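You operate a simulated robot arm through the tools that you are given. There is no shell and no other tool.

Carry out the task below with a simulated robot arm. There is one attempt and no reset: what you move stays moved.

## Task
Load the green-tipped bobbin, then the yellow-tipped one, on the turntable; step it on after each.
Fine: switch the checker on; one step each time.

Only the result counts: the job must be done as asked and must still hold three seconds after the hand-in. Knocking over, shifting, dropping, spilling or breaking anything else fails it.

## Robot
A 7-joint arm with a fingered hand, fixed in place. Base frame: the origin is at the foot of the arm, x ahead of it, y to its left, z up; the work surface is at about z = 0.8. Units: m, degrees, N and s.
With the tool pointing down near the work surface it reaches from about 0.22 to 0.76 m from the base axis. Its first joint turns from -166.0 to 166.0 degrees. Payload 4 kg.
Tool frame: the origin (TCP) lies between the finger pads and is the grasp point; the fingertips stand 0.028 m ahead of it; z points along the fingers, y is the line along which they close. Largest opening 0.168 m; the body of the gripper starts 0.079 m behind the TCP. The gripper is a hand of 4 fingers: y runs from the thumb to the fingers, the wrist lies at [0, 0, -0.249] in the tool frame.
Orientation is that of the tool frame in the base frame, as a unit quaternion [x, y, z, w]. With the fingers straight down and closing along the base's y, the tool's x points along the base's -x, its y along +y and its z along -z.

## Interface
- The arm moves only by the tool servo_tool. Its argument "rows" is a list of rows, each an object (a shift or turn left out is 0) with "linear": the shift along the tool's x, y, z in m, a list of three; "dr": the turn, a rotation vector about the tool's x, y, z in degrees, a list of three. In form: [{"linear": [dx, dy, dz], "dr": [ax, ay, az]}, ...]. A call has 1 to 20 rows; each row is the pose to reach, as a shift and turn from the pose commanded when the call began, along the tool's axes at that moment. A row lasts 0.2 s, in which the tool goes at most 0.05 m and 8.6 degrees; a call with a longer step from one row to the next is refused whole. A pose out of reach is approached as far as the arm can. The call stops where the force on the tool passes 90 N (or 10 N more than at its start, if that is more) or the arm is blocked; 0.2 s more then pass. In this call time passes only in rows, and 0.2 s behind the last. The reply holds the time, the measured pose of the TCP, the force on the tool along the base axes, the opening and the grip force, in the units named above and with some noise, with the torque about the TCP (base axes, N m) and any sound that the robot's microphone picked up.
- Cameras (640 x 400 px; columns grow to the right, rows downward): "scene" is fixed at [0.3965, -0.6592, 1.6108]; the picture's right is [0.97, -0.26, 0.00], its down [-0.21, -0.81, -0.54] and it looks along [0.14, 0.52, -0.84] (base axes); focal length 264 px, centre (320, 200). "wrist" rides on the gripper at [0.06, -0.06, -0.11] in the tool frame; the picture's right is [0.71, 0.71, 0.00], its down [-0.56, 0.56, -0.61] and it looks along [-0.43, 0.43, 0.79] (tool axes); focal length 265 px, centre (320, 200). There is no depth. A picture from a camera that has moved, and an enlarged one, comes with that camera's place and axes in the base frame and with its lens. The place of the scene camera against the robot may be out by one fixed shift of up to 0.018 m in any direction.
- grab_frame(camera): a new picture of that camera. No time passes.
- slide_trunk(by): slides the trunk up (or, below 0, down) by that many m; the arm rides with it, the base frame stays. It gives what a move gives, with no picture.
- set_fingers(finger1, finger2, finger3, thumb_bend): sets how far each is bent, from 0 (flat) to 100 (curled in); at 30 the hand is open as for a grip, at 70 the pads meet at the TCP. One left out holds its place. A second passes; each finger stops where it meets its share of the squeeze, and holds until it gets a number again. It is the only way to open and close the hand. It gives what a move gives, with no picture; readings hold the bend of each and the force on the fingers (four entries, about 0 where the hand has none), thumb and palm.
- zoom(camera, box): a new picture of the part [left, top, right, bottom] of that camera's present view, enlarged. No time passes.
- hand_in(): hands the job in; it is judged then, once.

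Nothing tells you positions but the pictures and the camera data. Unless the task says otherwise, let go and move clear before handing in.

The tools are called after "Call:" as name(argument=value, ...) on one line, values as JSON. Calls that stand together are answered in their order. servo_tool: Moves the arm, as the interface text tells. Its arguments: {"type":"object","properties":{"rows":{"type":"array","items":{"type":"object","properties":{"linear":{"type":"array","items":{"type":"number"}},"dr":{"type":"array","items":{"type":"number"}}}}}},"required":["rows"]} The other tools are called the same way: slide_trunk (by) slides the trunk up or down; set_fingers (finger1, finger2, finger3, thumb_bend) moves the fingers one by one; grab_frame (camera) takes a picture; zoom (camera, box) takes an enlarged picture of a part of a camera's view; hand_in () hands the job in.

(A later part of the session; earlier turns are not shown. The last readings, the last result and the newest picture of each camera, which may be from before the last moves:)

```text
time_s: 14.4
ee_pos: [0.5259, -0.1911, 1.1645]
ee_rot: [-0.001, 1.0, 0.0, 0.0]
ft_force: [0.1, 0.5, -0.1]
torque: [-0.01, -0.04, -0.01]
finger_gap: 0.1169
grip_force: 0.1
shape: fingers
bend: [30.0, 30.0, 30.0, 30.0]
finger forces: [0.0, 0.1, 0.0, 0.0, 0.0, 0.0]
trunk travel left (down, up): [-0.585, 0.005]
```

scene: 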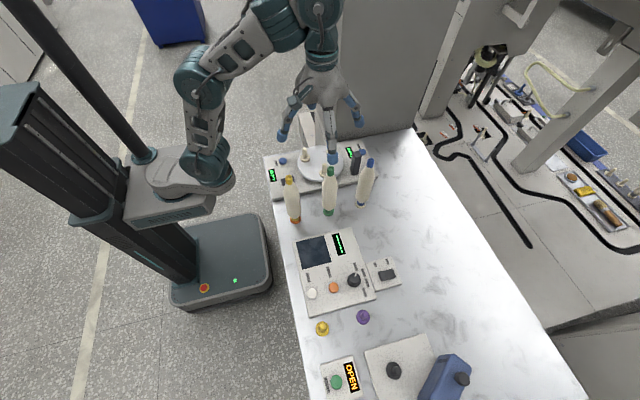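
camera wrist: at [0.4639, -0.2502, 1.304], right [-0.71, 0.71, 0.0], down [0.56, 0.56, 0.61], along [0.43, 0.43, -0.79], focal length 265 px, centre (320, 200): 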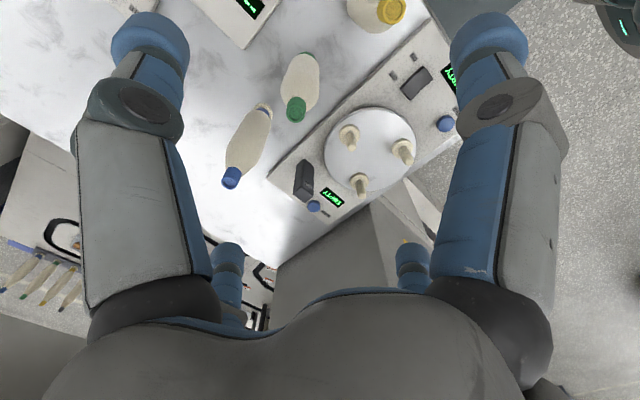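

The commanded pose matches the measured one. I'll shift over the green bobbin while yawing 45° so the fingers pass between neighbours.

Call:
servo_tool(rows=[{"linear": [-0.004, -0.002, 0], "dr": [0, 0, -7.5]}, {"linear": [-0.008, -0.004, 0], "dr": [0, 0, -15]}, {"linear": [-0.012, -0.006, 0], "dr": [0, 0, -22.5]}, {"linear": [-0.016, -0.008, 0], "dr": [0, 0, -30]}, {"linear": [-0.02, -0.009, 0], "dr": [0, 0, -37.5]}, {"linear": [-0.0235, -0.01, 0], "dr": [0, 0, -45]}])

Call:
grab_frame(camera="wrist")

Call:
grab_frame(camera="scene")

```text
time_s: 15.8
ee_pos: [0.549, -0.1993, 1.1646]
ee_rot: [-0.384, 0.923, 0.0, 0.0]
ft_force: [-0.3, -0.7, 0.1]
torque: [-0.04, -0.04, 0.01]
finger_gap: 0.117
grip_force: 0.1
shape: fingers
bend: [30.0, 30.0, 30.0, 30.0]
finger forces: [0.0, 0.0, 0.0, 0.1, 0.0, 0.0]
trunk travel left (down, up): [-0.585, 0.005]
```

```text
taken
camera wrist: at [0.5479, -0.2852, 1.2741], right [-1.0, 0.0, 0.0], down [0.0, 0.79, 0.61], along [0.0, 0.61, -0.79], focal length 265 px, centre (320, 200)
```

wrist: 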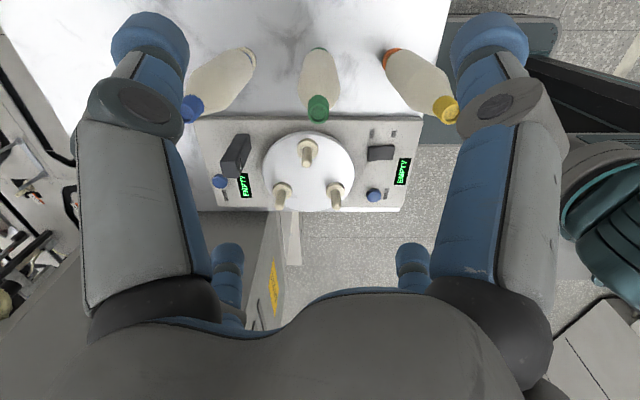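

```text
taken
```

scene: 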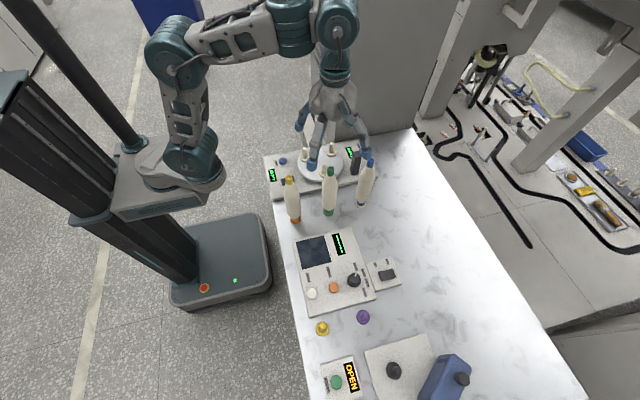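

Good symmetrical view. I'll zoom to refine the green bobbin's axis and the front peg.

Call:
zoom(camera="wrist", box=[280, 40, 360, 130])

Call:
zoom(camera="wrist", box=[250, 120, 370, 220])

```text
4.44 times, centred on (320, 85) of wrist
camera zoom: at [0.5479, -0.2852, 1.2741], right [-1.0, 0.0, 0.0], down [0.0, 0.79, 0.61], along [0.0, 0.61, -0.79], focal length 1180 px, centre (320, 711)
```

zoom: 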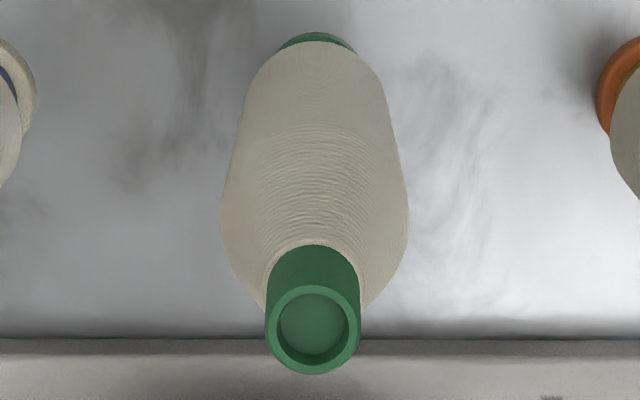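

```text
4.00 times, centred on (310, 170) of wrist
camera zoom: at [0.5479, -0.2852, 1.2741], right [-1.0, 0.0, 0.0], down [0.0, 0.79, 0.61], along [0.0, 0.61, -0.79], focal length 1062 px, centre (360, 320)
```

zoom: 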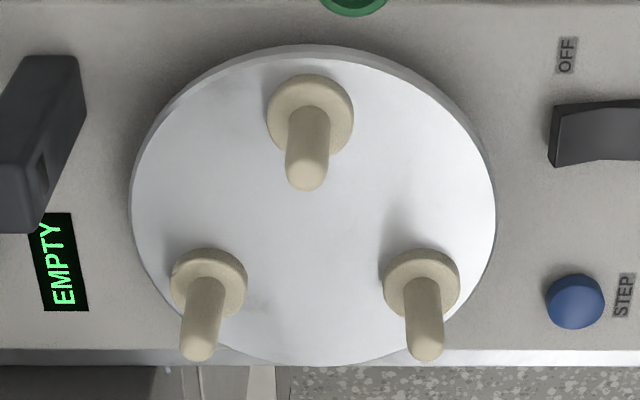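

The green bobbin axis is at about (0.549, -0.199), within 2 mm of the hand axis. I'll pre-bend the fingers a bit, make a small correction and descend part way around it.

Call:
set_fingers(finger1=40, finger2=40, finger3=40, thumb_bend=40)

Call:
servo_tool(rows=[{"linear": [-0.0015, -0.0003, 0.02]}, {"linear": [-0.0015, -0.0003, 0.05]}, {"linear": [-0.0015, -0.0003, 0.08]}, {"linear": [-0.0015, -0.0003, 0.11]}])

Call:
grab_frame(camera="wrist")

Call:
zoom(camera="scene", box=[260, 90, 400, 230])

```text
time_s: 16.8
ee_pos: [0.5476, -0.2005, 1.1644]
ee_rot: [-0.384, 0.923, 0.0, 0.0]
ft_force: [-0.4, 0.2, 0.7]
torque: [-0.01, 0.0, 0.0]
finger_gap: 0.0881
grip_force: 0.1
shape: fingers
bend: [40.0, 40.0, 40.0, 40.0]
finger forces: [0.0, 0.0, 0.1, 0.0, 0.0, 0.0]
trunk travel left (down, up): [-0.585, 0.005]
```

```text
time_s: 17.8
ee_pos: [0.5505, -0.2001, 1.0542]
ee_rot: [-0.383, 0.924, -0.001, 0.001]
ft_force: [-0.1, 0.2, -0.1]
torque: [0.0, -0.04, 0.0]
finger_gap: 0.0881
grip_force: 0.1
shape: fingers
bend: [40.0, 40.0, 40.0, 40.0]
finger forces: [0.0, 0.1, 0.0, 0.0, 0.1, 0.0]
trunk travel left (down, up): [-0.585, 0.005]
```

```text
taken
camera wrist: at [0.5494, -0.2845, 1.1639], right [-1.0, 0.0, 0.0], down [0.0, 0.79, 0.61], along [0.0, 0.61, -0.79], focal length 265 px, centre (320, 200)
```

wrist: 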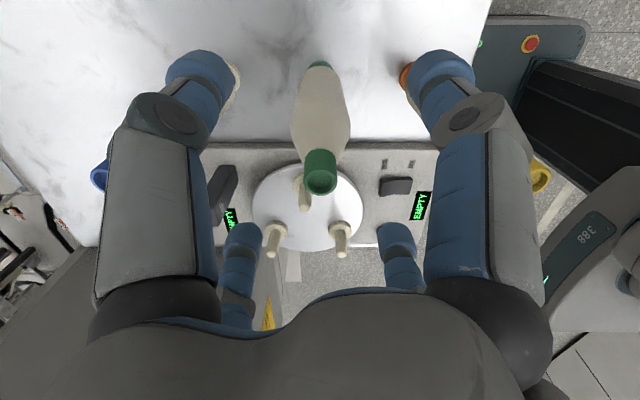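

```text
2.86 times, centred on (330, 160) of scene
camera zoom: at [0.3965, -0.6592, 1.6108], right [0.97, -0.26, 0.0], down [-0.21, -0.81, -0.54], along [0.14, 0.52, -0.84], focal length 755 px, centre (291, 314)
```

zoom: 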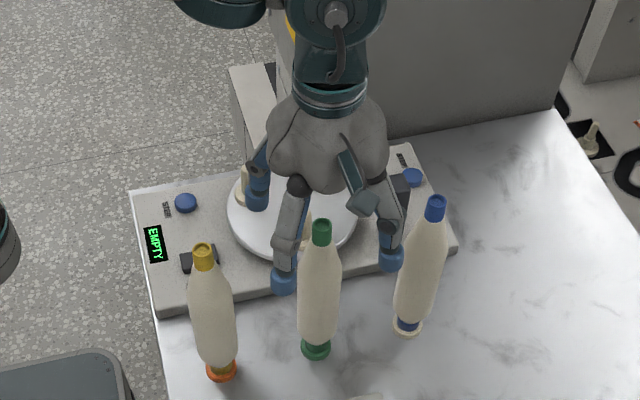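

The bobbin tip is centred in the hand within ~1 mm. I'll descend further to the body of the bobbin.

Call:
servo_tool(rows=[{"linear": [0, 0, 0.025]}, {"linear": [0, 0, 0.05]}, {"linear": [0, 0, 0.07]}, {"linear": [0, 0, 0.08]}])

Call:
grab_frame(camera="wrist")

Call:
zoom(camera="scene", box=[280, 120, 380, 220])

```text
time_s: 18.8
ee_pos: [0.5495, -0.1986, 0.9748]
ee_rot: [-0.383, 0.924, 0.0, 0.0]
ft_force: [-0.2, 0.4, 0.7]
torque: [0.0, 0.02, 0.05]
finger_gap: 0.0882
grip_force: 0.0
shape: fingers
bend: [40.0, 40.0, 40.0, 40.0]
finger forces: [0.0, 0.1, 0.1, 0.1, 0.0, 0.0]
trunk travel left (down, up): [-0.585, 0.005]
```

```text
taken
camera wrist: at [0.5495, -0.2837, 1.0837], right [-1.0, 0.0, 0.0], down [0.0, 0.79, 0.61], along [0.0, 0.61, -0.79], focal length 265 px, centre (320, 200)
```

wrist: 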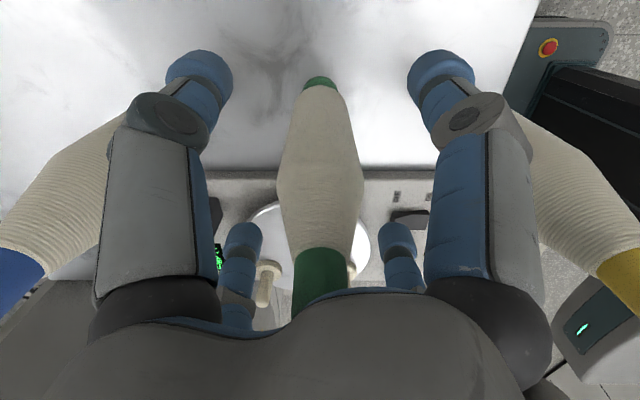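

```text
4.00 times, centred on (330, 170) of scene
camera zoom: at [0.3965, -0.6592, 1.6108], right [0.97, -0.26, 0.0], down [-0.21, -0.81, -0.54], along [0.14, 0.52, -0.84], focal length 1057 px, centre (280, 320)
```

zoom: 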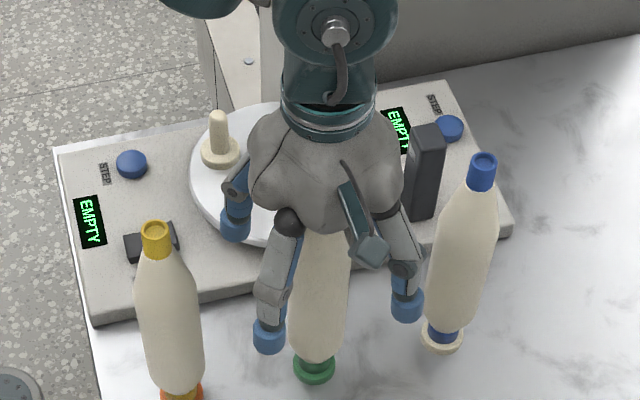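

The pads are level with the widest part of the body. I'll lower 6 mm more and close the fingers.

Call:
servo_tool(rows=[{"linear": [0, 0, 0.003]}, {"linear": [0, 0, 0.006]}])

Call:
set_fingers(finger1=54, finger2=54, finger3=54, thumb_bend=54)

Call:
grab_frame(camera="wrist")

```text
time_s: 19.4
ee_pos: [0.5501, -0.1982, 0.9694]
ee_rot: [-0.384, 0.923, 0.001, 0.0]
ft_force: [-0.2, -0.5, -0.3]
torque: [0.01, -0.02, -0.03]
finger_gap: 0.0881
grip_force: 0.0
shape: fingers
bend: [40.0, 40.0, 40.0, 40.0]
finger forces: [0.0, 0.0, 0.0, 0.1, 0.0, 0.1]
trunk travel left (down, up): [-0.585, 0.005]
```

```text
time_s: 20.4
ee_pos: [0.5503, -0.1979, 0.9691]
ee_rot: [-0.384, 0.923, -0.001, 0.0]
ft_force: [0.7, 0.1, 0.5]
torque: [0.03, -0.02, 0.05]
finger_gap: 0.0454
grip_force: 0.0
shape: fingers
bend: [54.0, 54.0, 54.0, 54.0]
finger forces: [0.1, 0.0, 0.0, 0.0, 0.0, 0.0]
trunk travel left (down, up): [-0.585, 0.005]
```

```text
taken
camera wrist: at [0.5493, -0.2842, 1.0779], right [-1.0, 0.0, 0.0], down [0.0, 0.79, 0.61], along [0.0, 0.61, -0.79], focal length 265 px, centre (320, 200)
```

wrist: 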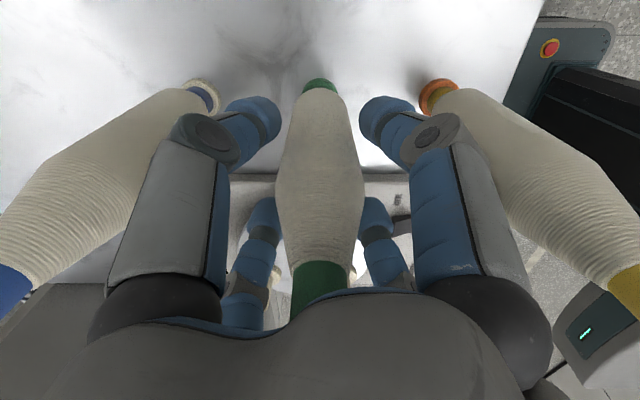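

Fingers are symmetric around the body. Closing to grip.

Call:
set_fingers(finger1=75, finger2=75, finger3=75, thumb_bend=75)

Call:
grab_frame(camera="wrist")

Call:
zoom(camera="scene", box=[280, 120, 380, 220])

```text
time_s: 21.4
ee_pos: [0.5503, -0.1982, 0.9674]
ee_rot: [-0.384, 0.923, 0.0, 0.0]
ft_force: [0.2, -0.3, 0.4]
torque: [0.03, 0.08, 0.0]
finger_gap: 0.0253
grip_force: 23.5
shape: fingers
bend: [59.0, 58.0, 60.0, 62.0]
finger forces: [7.9, 11.9, 7.4, 0.0, 19.7, 0.1]
trunk travel left (down, up): [-0.585, 0.005]
```

```text
taken
camera wrist: at [0.5492, -0.2841, 1.0779], right [-1.0, 0.0, 0.0], down [0.0, 0.79, 0.61], along [0.0, 0.61, -0.79], focal length 265 px, centre (320, 200)
```

wrist: 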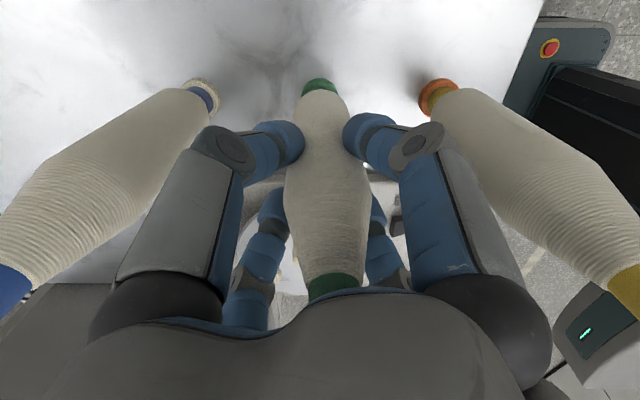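

```text
4.00 times, centred on (330, 170) of scene
camera zoom: at [0.3965, -0.6592, 1.6108], right [0.97, -0.26, 0.0], down [-0.21, -0.81, -0.54], along [0.14, 0.52, -0.84], focal length 1057 px, centre (280, 320)
```

zoom: 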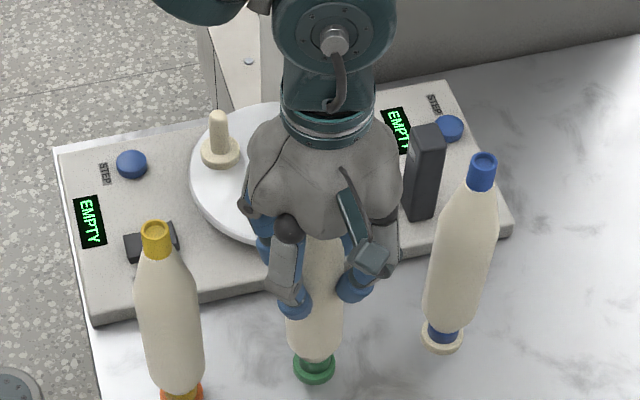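

Gripped with ~23 N, but the bobbin leans slightly (its top pushed ~4 mm toward finger2). I'll shift the hand 4 mm toward the thumb side to bring it upright again.

Call:
servo_tool(rows=[{"linear": [0, -0.002, 0]}, {"linear": [0, -0.004, 0]}])

Call:
grab_frame(camera="wrist")

Call:
zoom(camera="scene", box=[300, 150, 360, 220])

```text
time_s: 22.0
ee_pos: [0.5527, -0.2028, 0.9686]
ee_rot: [-0.384, 0.924, 0.001, -0.001]
ft_force: [-1.4, 2.0, -0.2]
torque: [0.28, 0.24, 0.0]
finger_gap: 0.0253
grip_force: 23.2
shape: fingers
bend: [59.0, 58.0, 60.0, 62.0]
finger forces: [7.8, 12.4, 7.4, 0.0, 18.5, 0.0]
trunk travel left (down, up): [-0.585, 0.005]
```

```text
taken
camera wrist: at [0.5518, -0.2869, 1.0778], right [-1.0, 0.0, 0.0], down [0.0, 0.79, 0.61], along [0.0, 0.61, -0.79], focal length 265 px, centre (320, 200)
```

wrist: 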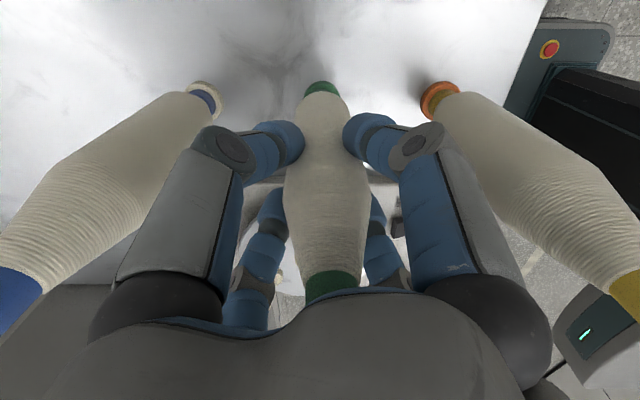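

```text
5.71 times, centred on (330, 185) of scene
camera zoom: at [0.3965, -0.6592, 1.6108], right [0.97, -0.26, 0.0], down [-0.21, -0.81, -0.54], along [0.14, 0.52, -0.84], focal length 1510 px, centre (263, 286)
```

zoom: 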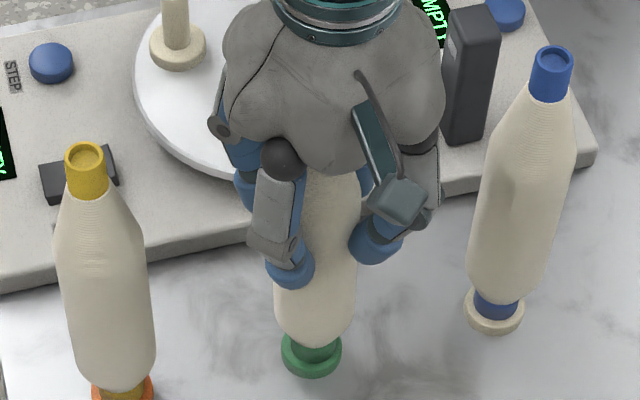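

That adds a small side force, so a better fix is to return the hand and back the thumb off slightly so the grip is centred.

Call:
servo_tool(rows=[{"linear": [0, 0.002, 0]}, {"linear": [0, 0.004, 0]}])

Call:
set_fingers(thumb_bend=60)

Call:
grab_frame(camera="wrist")

```text
time_s: 22.6
ee_pos: [0.5507, -0.1989, 0.9702]
ee_rot: [-0.382, 0.924, -0.001, 0.001]
ft_force: [-1.0, 0.4, -1.0]
torque: [0.05, 0.08, -0.02]
finger_gap: 0.0252
grip_force: 23.3
shape: fingers
bend: [59.0, 58.0, 60.0, 62.0]
finger forces: [7.9, 11.9, 7.2, 0.0, 19.4, 0.1]
trunk travel left (down, up): [-0.585, 0.005]
```

```text
time_s: 23.6
ee_pos: [0.5497, -0.1982, 0.9689]
ee_rot: [-0.383, 0.924, 0.0, 0.0]
ft_force: [-0.1, -0.1, -0.4]
torque: [0.04, 0.02, 0.02]
finger_gap: 0.0282
grip_force: 13.8
shape: fingers
bend: [59.0, 58.0, 60.0, 60.0]
finger forces: [8.7, 9.3, 9.6, 0.0, 0.4, 0.0]
trunk travel left (down, up): [-0.585, 0.005]
```

```text
taken
camera wrist: at [0.5493, -0.2844, 1.078], right [-1.0, 0.0, 0.0], down [0.0, 0.79, 0.61], along [0.0, 0.61, -0.79], focal length 265 px, centre (320, 200)
```

wrist: 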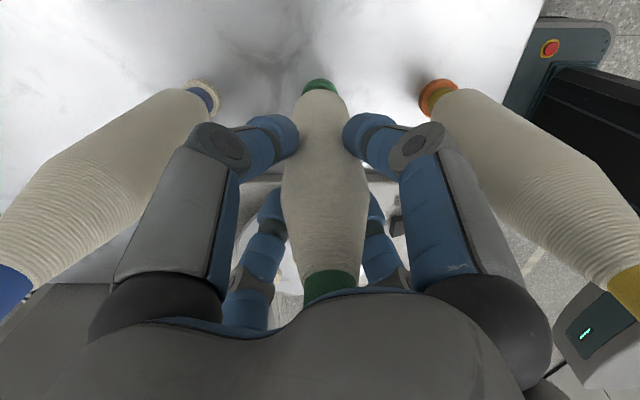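

The thumb has lost contact; I'll advance finger2 to press the bobbin gently against the thumb at the symmetric position.

Call:
set_fingers(finger2=75)

Call:
grab_frame(camera="wrist")

```text
time_s: 24.6
ee_pos: [0.5502, -0.1989, 0.9689]
ee_rot: [-0.383, 0.924, 0.0, 0.0]
ft_force: [-0.3, 0.1, 0.2]
torque: [0.01, 0.01, 0.0]
finger_gap: 0.0282
grip_force: 13.8
shape: fingers
bend: [59.0, 58.0, 60.0, 60.0]
finger forces: [8.6, 8.3, 9.4, 0.1, 0.4, 0.1]
trunk travel left (down, up): [-0.585, 0.005]
```

```text
taken
camera wrist: at [0.5492, -0.2844, 1.0779], right [-1.0, 0.0, 0.0], down [0.0, 0.79, 0.61], along [0.0, 0.61, -0.79], focal length 265 px, centre (320, 200)
```

wrist: 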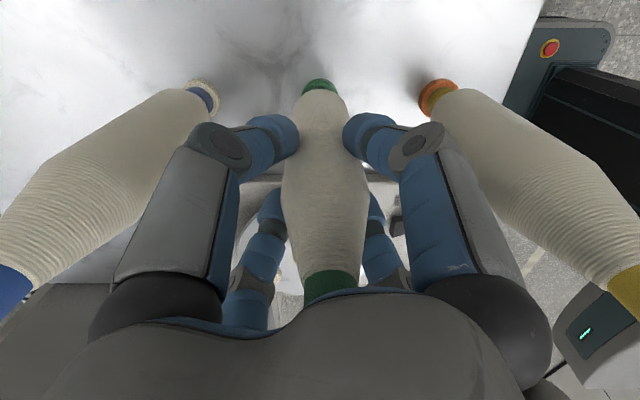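

I'll open fingers 1–3 slightly and re-close them against the fixed thumb.

Call:
set_fingers(finger1=55, finger2=55, finger3=55, thumb_bend=59)

Call:
set_fingers(finger1=59.5, finger2=75, finger3=59.5)

Call:
grab_frame(camera="wrist")

```text
time_s: 25.6
ee_pos: [0.5498, -0.1992, 0.969]
ee_rot: [-0.382, 0.924, 0.001, 0.0]
ft_force: [-0.4, -0.3, 0.5]
torque: [0.0, 0.01, 0.0]
finger_gap: 0.0358
grip_force: 0.1
shape: fingers
bend: [55.0, 55.0, 55.0, 59.0]
finger forces: [0.0, 0.0, 0.1, 0.1, 0.2, 0.1]
trunk travel left (down, up): [-0.585, 0.005]
```

```text
time_s: 26.6
ee_pos: [0.5497, -0.1992, 0.9679]
ee_rot: [-0.383, 0.924, -0.001, 0.001]
ft_force: [-0.3, 0.5, 0.8]
torque: [-0.04, -0.02, 0.01]
finger_gap: 0.0358
grip_force: 7.3
shape: fingers
bend: [59.0, 64.0, 59.0, 56.0]
finger forces: [0.1, 8.0, 0.1, 0.1, 6.6, 0.0]
trunk travel left (down, up): [-0.585, 0.005]
```

```text
taken
camera wrist: at [0.5492, -0.2843, 1.0779], right [-1.0, 0.0, 0.0], down [0.0, 0.79, 0.61], along [0.0, 0.61, -0.79], focal length 265 px, centre (320, 200)
```

wrist: 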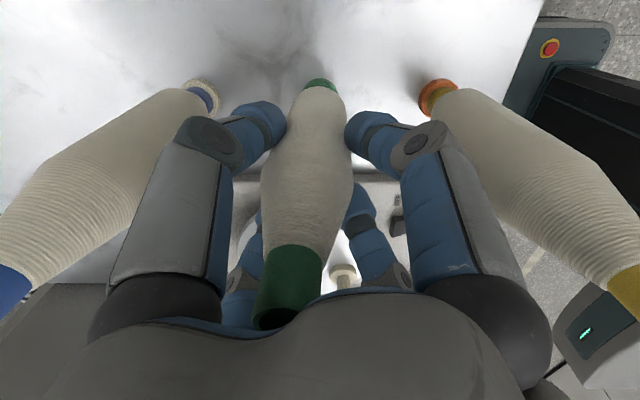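

The loose bobbin leaned the other way. I'll open to 55 so it stands up by itself, then close all four to symmetric positions.

Call:
set_fingers(finger1=54, finger2=54, finger3=54, thumb_bend=54)

Call:
grab_frame(camera="wrist")

Call:
set_fingers(finger1=60, finger2=60, finger3=60, thumb_bend=60)

Call:
grab_frame(camera="wrist")

```text
time_s: 27.6
ee_pos: [0.5491, -0.1992, 0.9693]
ee_rot: [-0.383, 0.924, 0.0, 0.001]
ft_force: [-0.2, 0.4, -0.5]
torque: [-0.02, -0.02, 0.0]
finger_gap: 0.0445
grip_force: 0.1
shape: fingers
bend: [54.0, 54.0, 54.0, 54.0]
finger forces: [0.1, 0.1, 0.1, 0.1, 0.0, 0.1]
trunk travel left (down, up): [-0.585, 0.005]
```

```text
taken
camera wrist: at [0.5493, -0.2844, 1.0779], right [-1.0, 0.0, 0.0], down [0.0, 0.79, 0.61], along [0.0, 0.61, -0.79], focal length 265 px, centre (320, 200)
```

wrist: 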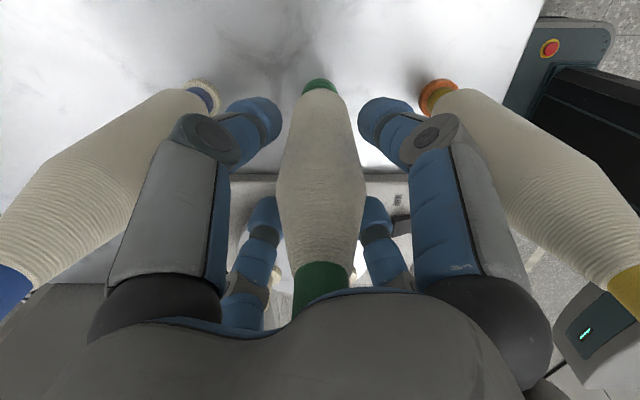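

```text
time_s: 28.6
ee_pos: [0.5494, -0.1983, 0.9683]
ee_rot: [-0.382, 0.924, 0.0, 0.0]
ft_force: [-0.1, -0.8, 0.3]
torque: [0.0, -0.02, 0.0]
finger_gap: 0.0303
grip_force: 2.7
shape: fingers
bend: [59.0, 59.0, 59.0, 59.0]
finger forces: [1.3, 1.2, 0.9, 0.0, 1.4, 0.0]
trunk travel left (down, up): [-0.585, 0.005]
```

```text
taken
camera wrist: at [0.5493, -0.2844, 1.0779], right [-1.0, 0.0, 0.0], down [0.0, 0.79, 0.61], along [0.0, 0.61, -0.79], focal length 265 px, centre (320, 200)
```

wrist: 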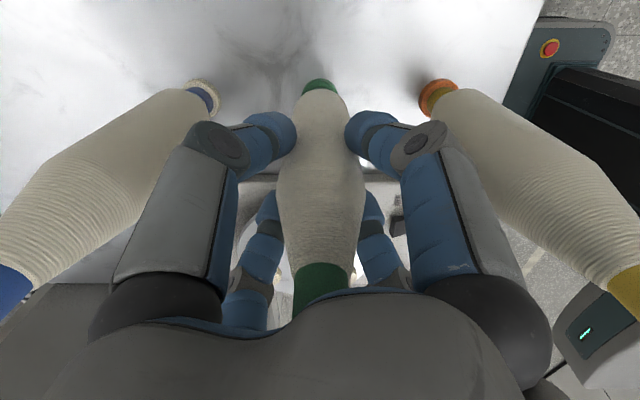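

Now the bobbin is upright and centred with equal light forces. I'll tighten symmetrically.

Call:
set_fingers(finger1=65, finger2=65, finger3=65, thumb_bend=65)

Call:
grab_frame(camera="wrist")

```text
time_s: 29.6
ee_pos: [0.5496, -0.1994, 0.9693]
ee_rot: [-0.383, 0.924, -0.001, 0.0]
ft_force: [-0.4, -0.4, -0.5]
torque: [0.0, 0.02, 0.0]
finger_gap: 0.0286
grip_force: 12.8
shape: fingers
bend: [59.0, 59.0, 60.0, 60.0]
finger forces: [5.7, 5.9, 5.4, 0.1, 8.5, 0.0]
trunk travel left (down, up): [-0.585, 0.005]
```

```text
taken
camera wrist: at [0.5493, -0.2844, 1.0778], right [-1.0, 0.0, 0.0], down [0.0, 0.79, 0.61], along [0.0, 0.61, -0.79], focal length 265 px, centre (320, 200)
```

wrist: 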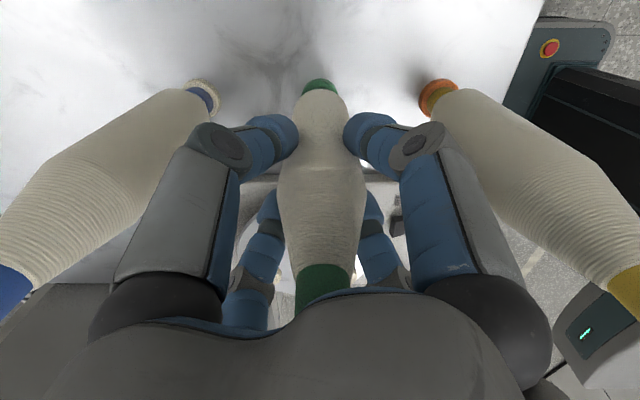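

Call:
set_fingers(finger1=68, finger2=69, finger3=68, thumb_bend=65)

Call:
grab_frame(camera="wrist")

Call:
zoom(camera="scene", box=[300, 150, 360, 220])

```text
time_s: 30.6
ee_pos: [0.5502, -0.199, 0.9692]
ee_rot: [-0.382, 0.924, 0.0, 0.0]
ft_force: [-0.2, -0.3, -1.6]
torque: [0.0, -0.06, 0.01]
finger_gap: 0.0285
grip_force: 16.9
shape: fingers
bend: [59.0, 59.0, 60.0, 60.0]
finger forces: [8.2, 8.2, 8.2, 0.2, 9.1, 0.1]
trunk travel left (down, up): [-0.585, 0.005]
```

```text
taken
camera wrist: at [0.5493, -0.2844, 1.0779], right [-1.0, 0.0, 0.0], down [0.0, 0.79, 0.61], along [0.0, 0.61, -0.79], focal length 265 px, centre (320, 200)
```

wrist: 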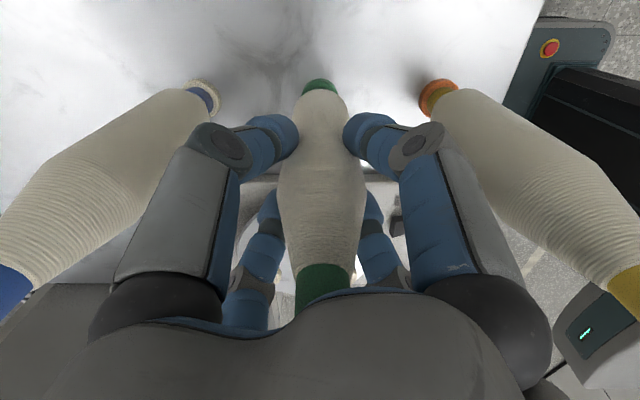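

```text
5.71 times, centred on (330, 185) of scene
camera zoom: at [0.3965, -0.6592, 1.6108], right [0.97, -0.26, 0.0], down [-0.21, -0.81, -0.54], along [0.14, 0.52, -0.84], focal length 1510 px, centre (263, 286)
```

zoom: 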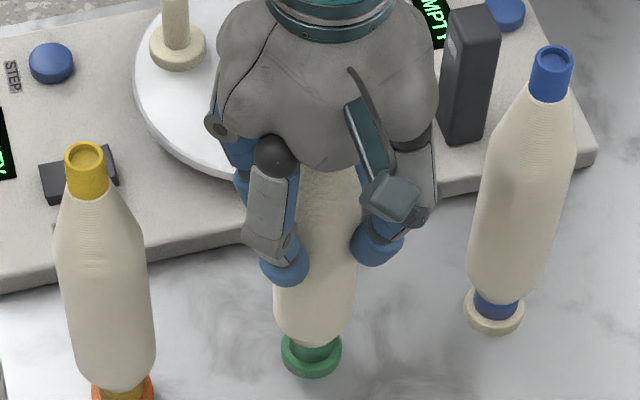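

Balanced grip of ~8 N per finger with the bobbin upright. Lifting slowly.

Call:
servo_tool(rows=[{"linear": [0, 0, -0.008]}, {"linear": [0, 0, -0.016]}, {"linear": [0, 0, -0.024]}])

Call:
grab_frame(camera="wrist")

Call:
zoom(camera="scene", box=[300, 150, 360, 220])

```text
time_s: 31.4
ee_pos: [0.5498, -0.1989, 0.9917]
ee_rot: [-0.383, 0.924, -0.001, 0.0]
ft_force: [-1.0, 0.6, -0.8]
torque: [0.01, -0.02, 0.0]
finger_gap: 0.0285
grip_force: 16.9
shape: fingers
bend: [59.0, 59.0, 60.0, 60.0]
finger forces: [8.2, 8.2, 8.2, 0.1, 9.1, 0.0]
trunk travel left (down, up): [-0.585, 0.005]
```

```text
taken
camera wrist: at [0.5491, -0.2841, 1.1019], right [-1.0, 0.0, 0.0], down [0.0, 0.79, 0.61], along [0.0, 0.61, -0.79], focal length 265 px, centre (320, 200)
```

wrist: 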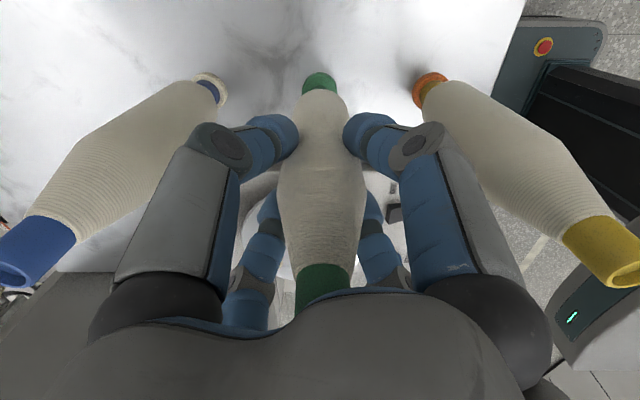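

```text
5.71 times, centred on (330, 185) of scene
camera zoom: at [0.3965, -0.6592, 1.6108], right [0.97, -0.26, 0.0], down [-0.21, -0.81, -0.54], along [0.14, 0.52, -0.84], focal length 1510 px, centre (263, 286)
```

zoom: 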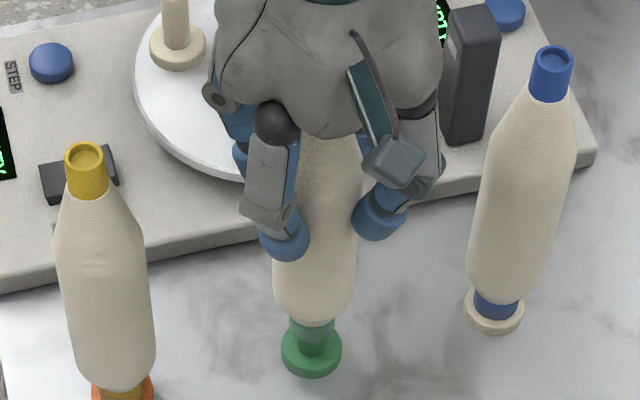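

The bobbin slides up off its holder cleanly. Continuing the lift until it is clear of the pin.

Call:
servo_tool(rows=[{"linear": [0, 0, -0.01]}, {"linear": [0, 0, -0.02]}, {"linear": [0, 0, -0.03]}, {"linear": [0, 0, -0.04]}, {"linear": [0, 0, -0.05]}])

Call:
grab_frame(camera="wrist")

Call:
zoom(camera="wrist", box=[280, 40, 360, 130])

Call:
zoom(camera="scene", box=[300, 150, 360, 220])

```text
time_s: 32.6
ee_pos: [0.5483, -0.1999, 1.0436]
ee_rot: [-0.383, 0.924, -0.001, 0.0]
ft_force: [0.5, 0.2, -2.0]
torque: [-0.03, -0.03, 0.02]
finger_gap: 0.0284
grip_force: 16.9
shape: fingers
bend: [59.0, 59.0, 60.0, 60.0]
finger forces: [8.0, 8.2, 8.2, 0.0, 9.1, 0.1]
trunk travel left (down, up): [-0.585, 0.005]
```

```text
taken
camera wrist: at [0.5491, -0.2845, 1.152], right [-1.0, 0.0, 0.0], down [0.0, 0.79, 0.61], along [0.0, 0.61, -0.79], focal length 265 px, centre (320, 200)
```

wrist: 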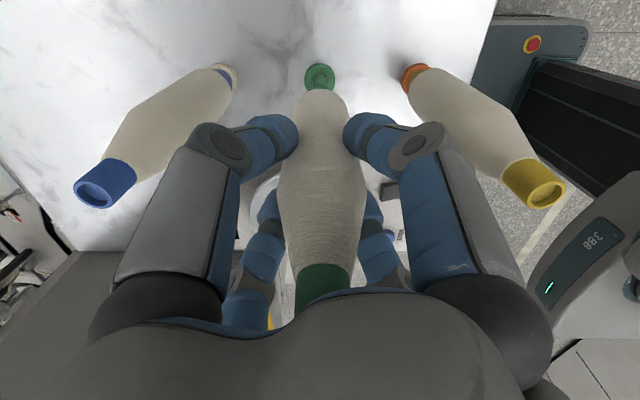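

```text
4.44 times, centred on (320, 85) of wrist
camera zoom: at [0.5491, -0.2845, 1.152], right [-1.0, 0.0, 0.0], down [0.0, 0.79, 0.61], along [0.0, 0.61, -0.79], focal length 1180 px, centre (320, 711)
```

zoom: 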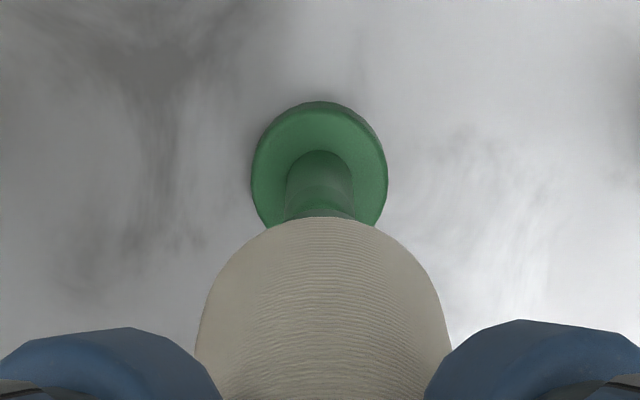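

```text
5.71 times, centred on (330, 185) of scene
camera zoom: at [0.3965, -0.6592, 1.6108], right [0.97, -0.26, 0.0], down [-0.21, -0.81, -0.54], along [0.14, 0.52, -0.84], focal length 1510 px, centre (263, 286)
```

zoom: 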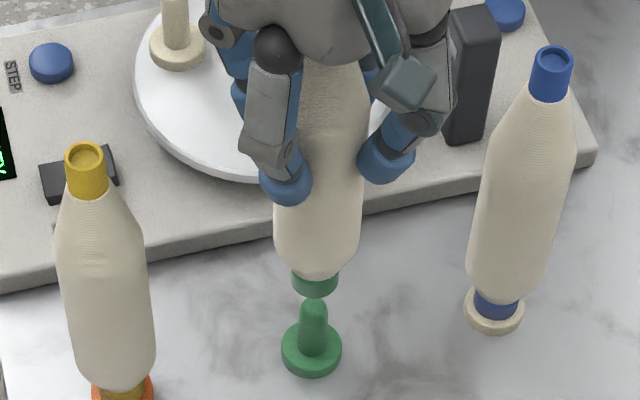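

The bobbin is free of its holder, and the view gives me a reference for alignment. I'll lift 5 cm more and move toward the front peg (offset about +0.02, +0.128), staying above it.

Call:
servo_tool(rows=[{"linear": [0, 0, -0.02]}, {"linear": [0, 0, -0.05]}, {"linear": [-0.0205, 0.015, -0.05]}, {"linear": [-0.0485, 0.0355, -0.05]}, {"linear": [-0.0765, 0.056, -0.05]}, {"linear": [-0.0965, 0.0707, -0.05]}, {"linear": [-0.1043, 0.0767, -0.05]}])

Call:
grab_frame(camera="wrist")

Call:
zoom(camera="wrist", box=[280, 40, 360, 130])

Call:
zoom(camera="scene", box=[280, 100, 380, 200])

```text
time_s: 34.2
ee_pos: [0.5695, -0.0691, 1.0916]
ee_rot: [-0.383, 0.924, 0.001, 0.0]
ft_force: [-0.9, -0.7, -0.7]
torque: [-0.02, -0.03, -0.03]
finger_gap: 0.0284
grip_force: 16.5
shape: fingers
bend: [59.0, 59.0, 60.0, 60.0]
finger forces: [8.0, 8.2, 8.2, 0.0, 9.0, 0.0]
trunk travel left (down, up): [-0.585, 0.005]
```

```text
taken
camera wrist: at [0.5685, -0.156, 1.2017], right [-1.0, 0.0, 0.0], down [0.0, 0.79, 0.61], along [0.0, 0.61, -0.79], focal length 265 px, centre (320, 200)
```

wrist: 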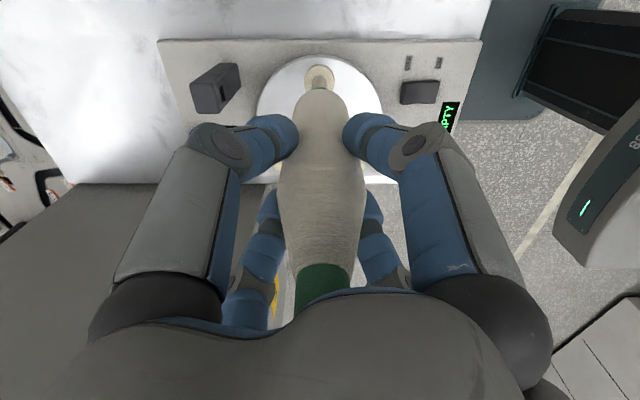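

```text
4.44 times, centred on (320, 85) of wrist
camera zoom: at [0.5685, -0.156, 1.2017], right [-1.0, 0.0, 0.0], down [0.0, 0.79, 0.61], along [0.0, 0.61, -0.79], focal length 1180 px, centre (320, 711)
```

zoom: 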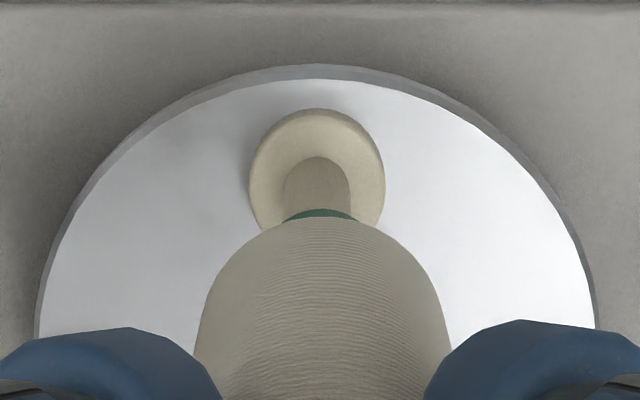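

```text
4.00 times, centred on (330, 150) of scene
camera zoom: at [0.3965, -0.6592, 1.6108], right [0.97, -0.26, 0.0], down [-0.21, -0.81, -0.54], along [0.14, 0.52, -0.84], focal length 1057 px, centre (280, 400)
```

zoom: 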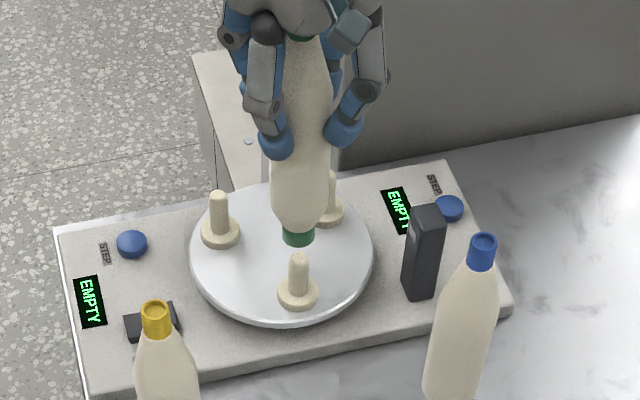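

The peg is nearly aligned; comparing with the reference view, I need about +0.5 mm in x and +2.5 mm in y. I'll apply this and descend to just above the pin.

Call:
servo_tool(rows=[{"linear": [-0.0021, 0.0014, 0]}, {"linear": [-0.0021, 0.0014, 0.005]}])

Call:
zoom(camera="wrist", box=[280, 40, 360, 130])

```text
time_s: 34.8
ee_pos: [0.5695, -0.068, 1.0875]
ee_rot: [-0.382, 0.924, 0.0, 0.001]
ft_force: [-0.4, -0.8, -0.7]
torque: [-0.02, -0.04, 0.0]
finger_gap: 0.0283
grip_force: 16.7
shape: fingers
bend: [59.0, 59.0, 60.0, 60.0]
finger forces: [8.2, 8.1, 8.3, 0.1, 9.0, 0.0]
trunk travel left (down, up): [-0.585, 0.005]
```

```text
4.44 times, centred on (320, 85) of wrist
camera zoom: at [0.5692, -0.154, 1.1968], right [-1.0, 0.0, 0.0], down [0.0, 0.79, 0.61], along [0.0, 0.61, -0.79], focal length 1180 px, centre (320, 711)
```

zoom: 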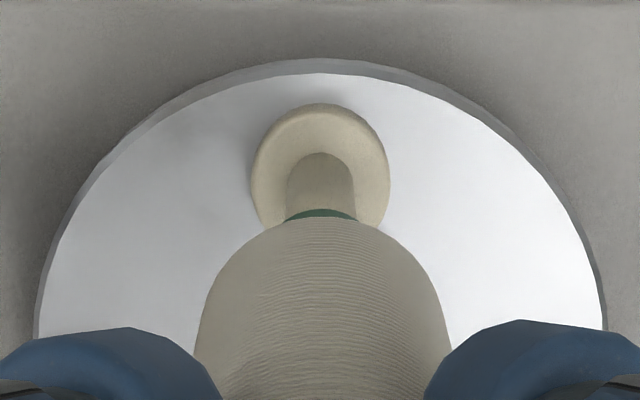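

Aligned to within about half a millimetre. Descending over the pin in steps.

Call:
servo_tool(rows=[{"linear": [0, 0.0005, 0.01]}, {"linear": [0, 0.0005, 0.02]}, {"linear": [0, 0.0005, 0.03]}])

Call:
zoom(camera="wrist", box=[280, 40, 360, 130])

Call:
zoom(camera="scene", box=[290, 120, 360, 190])

```text
time_s: 35.6
ee_pos: [0.571, -0.0682, 1.0575]
ee_rot: [-0.382, 0.924, 0.0, 0.0]
ft_force: [0.1, -0.2, -1.8]
torque: [-0.01, 0.01, 0.01]
finger_gap: 0.0286
grip_force: 16.4
shape: fingers
bend: [59.0, 59.0, 60.0, 60.0]
finger forces: [8.1, 8.0, 8.2, 0.1, 9.0, 0.0]
trunk travel left (down, up): [-0.585, 0.005]
```

```text
4.44 times, centred on (320, 85) of wrist
camera zoom: at [0.5691, -0.1536, 1.1666], right [-1.0, 0.0, 0.0], down [0.0, 0.79, 0.61], along [0.0, 0.61, -0.79], focal length 1180 px, centre (320, 711)
```

zoom: 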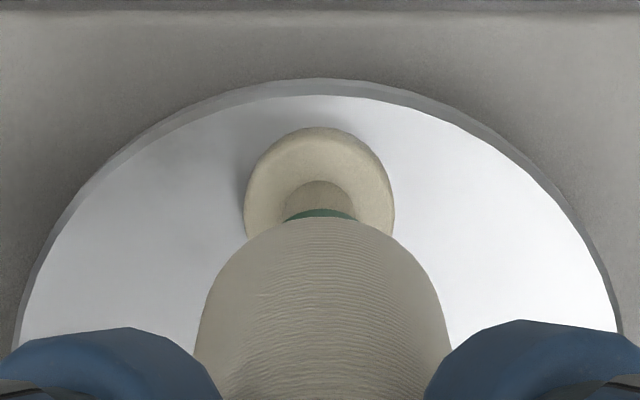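

```text
5.71 times, centred on (325, 155) of scene
camera zoom: at [0.3965, -0.6592, 1.6108], right [0.97, -0.26, 0.0], down [-0.21, -0.81, -0.54], along [0.14, 0.52, -0.84], focal length 1510 px, centre (291, 457)
```

zoom: 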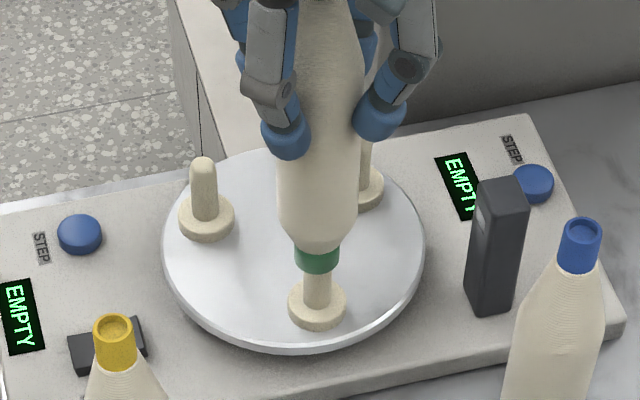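

The tube end is right over the pin tip. Continuing down with force checks.

Call:
servo_tool(rows=[{"linear": [0, 0, 0.005]}, {"linear": [0, 0, 0.01]}, {"linear": [0, 0, 0.015]}])

Call:
zoom(camera="scene", box=[290, 120, 360, 190])

```text
time_s: 36.4
ee_pos: [0.569, -0.0692, 1.0428]
ee_rot: [-0.384, 0.923, 0.001, 0.001]
ft_force: [1.1, -0.3, -0.5]
torque: [0.03, 0.01, -0.01]
finger_gap: 0.0285
grip_force: 15.9
shape: fingers
bend: [59.0, 59.0, 60.0, 60.0]
finger forces: [8.1, 8.1, 8.2, 0.0, 9.0, 0.0]
trunk travel left (down, up): [-0.585, 0.005]
```

```text
5.71 times, centred on (325, 155) of scene
camera zoom: at [0.3965, -0.6592, 1.6108], right [0.97, -0.26, 0.0], down [-0.21, -0.81, -0.54], along [0.14, 0.52, -0.84], focal length 1510 px, centre (291, 457)
```

zoom: 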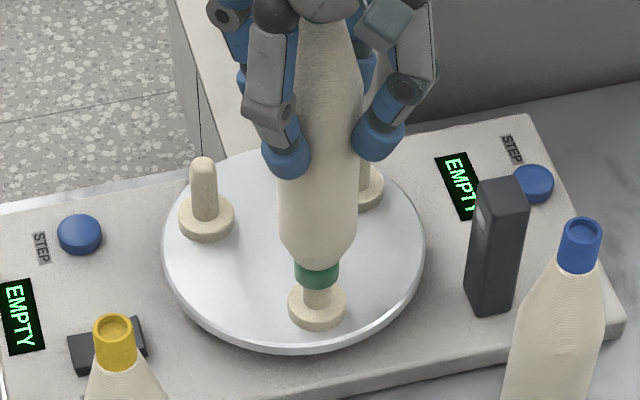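

It is sliding over the pin with no resistance. Continuing down toward the seat.

Call:
servo_tool(rows=[{"linear": [0, 0, 0.007]}, {"linear": [0, 0, 0.014]}, {"linear": [0, 0, 0.021]}, {"linear": [0, 0, 0.025]}])

Call:
zoom(camera="scene", box=[290, 120, 360, 190])

Call:
zoom(camera="wrist", box=[280, 40, 360, 130])

```text
time_s: 37.4
ee_pos: [0.57, -0.0686, 1.0187]
ee_rot: [-0.383, 0.924, 0.0, 0.001]
ft_force: [0.3, -0.2, 4.8]
torque: [-0.03, -0.04, -0.01]
finger_gap: 0.0281
grip_force: 17.3
shape: fingers
bend: [59.0, 59.0, 60.0, 60.0]
finger forces: [8.4, 8.3, 8.5, 0.0, 9.7, 0.1]
trunk travel left (down, up): [-0.585, 0.005]
```

```text
5.71 times, centred on (325, 155) of scene
camera zoom: at [0.3965, -0.6592, 1.6108], right [0.97, -0.26, 0.0], down [-0.21, -0.81, -0.54], along [0.14, 0.52, -0.84], focal length 1510 px, centre (291, 457)
```

zoom: 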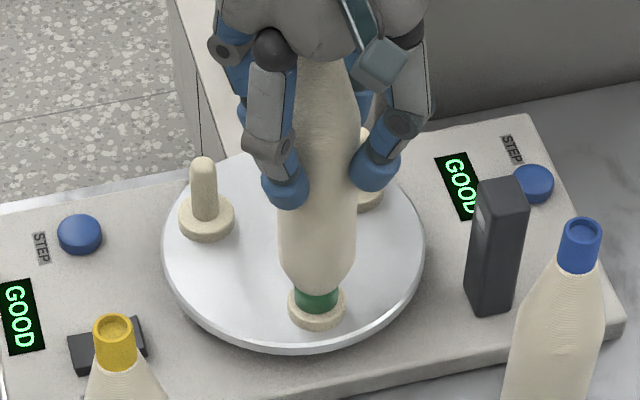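

```text
4.44 times, centred on (320, 85) of wrist
camera zoom: at [0.5683, -0.1535, 1.1276], right [-1.0, 0.0, 0.0], down [0.0, 0.79, 0.61], along [0.0, 0.61, -0.79], focal length 1180 px, centre (320, 711)
```

zoom: 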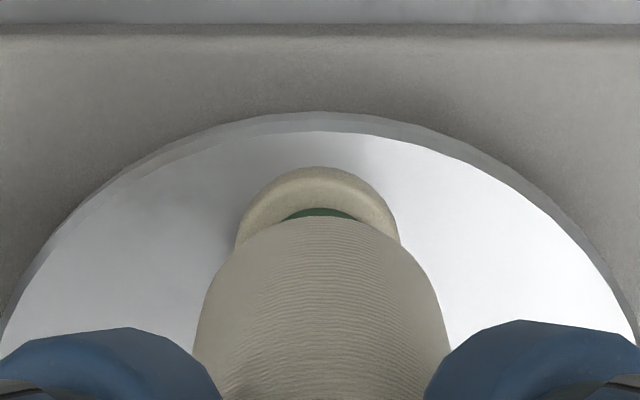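

The checker reads GOOD and the bobbin is seated. Releasing symmetrically.

Call:
set_fingers(finger1=54, finger2=54, finger3=54, thumb_bend=54)

Call:
set_fingers(finger1=42, finger2=42, finger3=42, thumb_bend=42)

Call:
grab_frame(camera="wrist")

Call:
zoom(camera="scene", box=[270, 100, 390, 200])

```text
time_s: 38.4
ee_pos: [0.5695, -0.0676, 1.018]
ee_rot: [-0.383, 0.924, 0.0, 0.0]
ft_force: [-0.2, 0.7, 0.5]
torque: [-0.02, -0.01, -0.01]
finger_gap: 0.0446
grip_force: 0.0
shape: fingers
bend: [54.0, 54.0, 54.0, 54.0]
finger forces: [0.0, 0.0, 0.0, 0.1, 0.0, 0.1]
trunk travel left (down, up): [-0.585, 0.005]
```

```text
time_s: 39.4
ee_pos: [0.5688, -0.0684, 1.0183]
ee_rot: [-0.383, 0.924, 0.0, -0.001]
ft_force: [-1.2, -0.7, 1.0]
torque: [0.0, -0.02, 0.03]
finger_gap: 0.0813
grip_force: 0.1
shape: fingers
bend: [42.0, 42.0, 42.0, 42.0]
finger forces: [0.1, 0.0, 0.1, 0.0, 0.0, 0.0]
trunk travel left (down, up): [-0.585, 0.005]
```

```text
taken
camera wrist: at [0.5686, -0.1534, 1.127], right [-1.0, 0.0, 0.0], down [0.0, 0.79, 0.61], along [0.0, 0.61, -0.79], focal length 265 px, centre (320, 200)
```

wrist: 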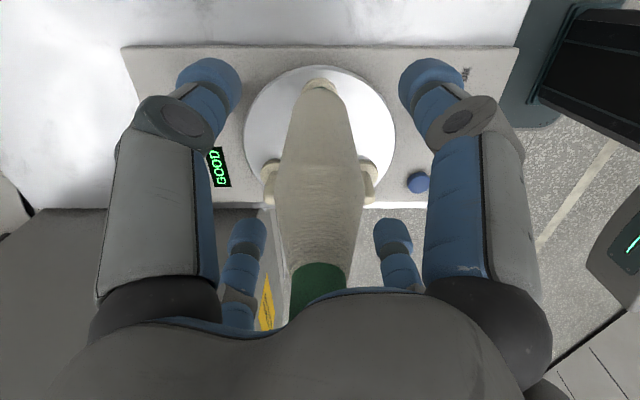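

```text
4.00 times, centred on (330, 150) of scene
camera zoom: at [0.3965, -0.6592, 1.6108], right [0.97, -0.26, 0.0], down [-0.21, -0.81, -0.54], along [0.14, 0.52, -0.84], focal length 1057 px, centre (280, 400)
```

zoom: 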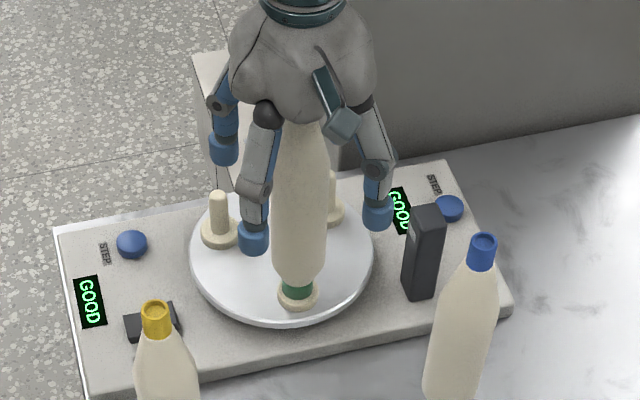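

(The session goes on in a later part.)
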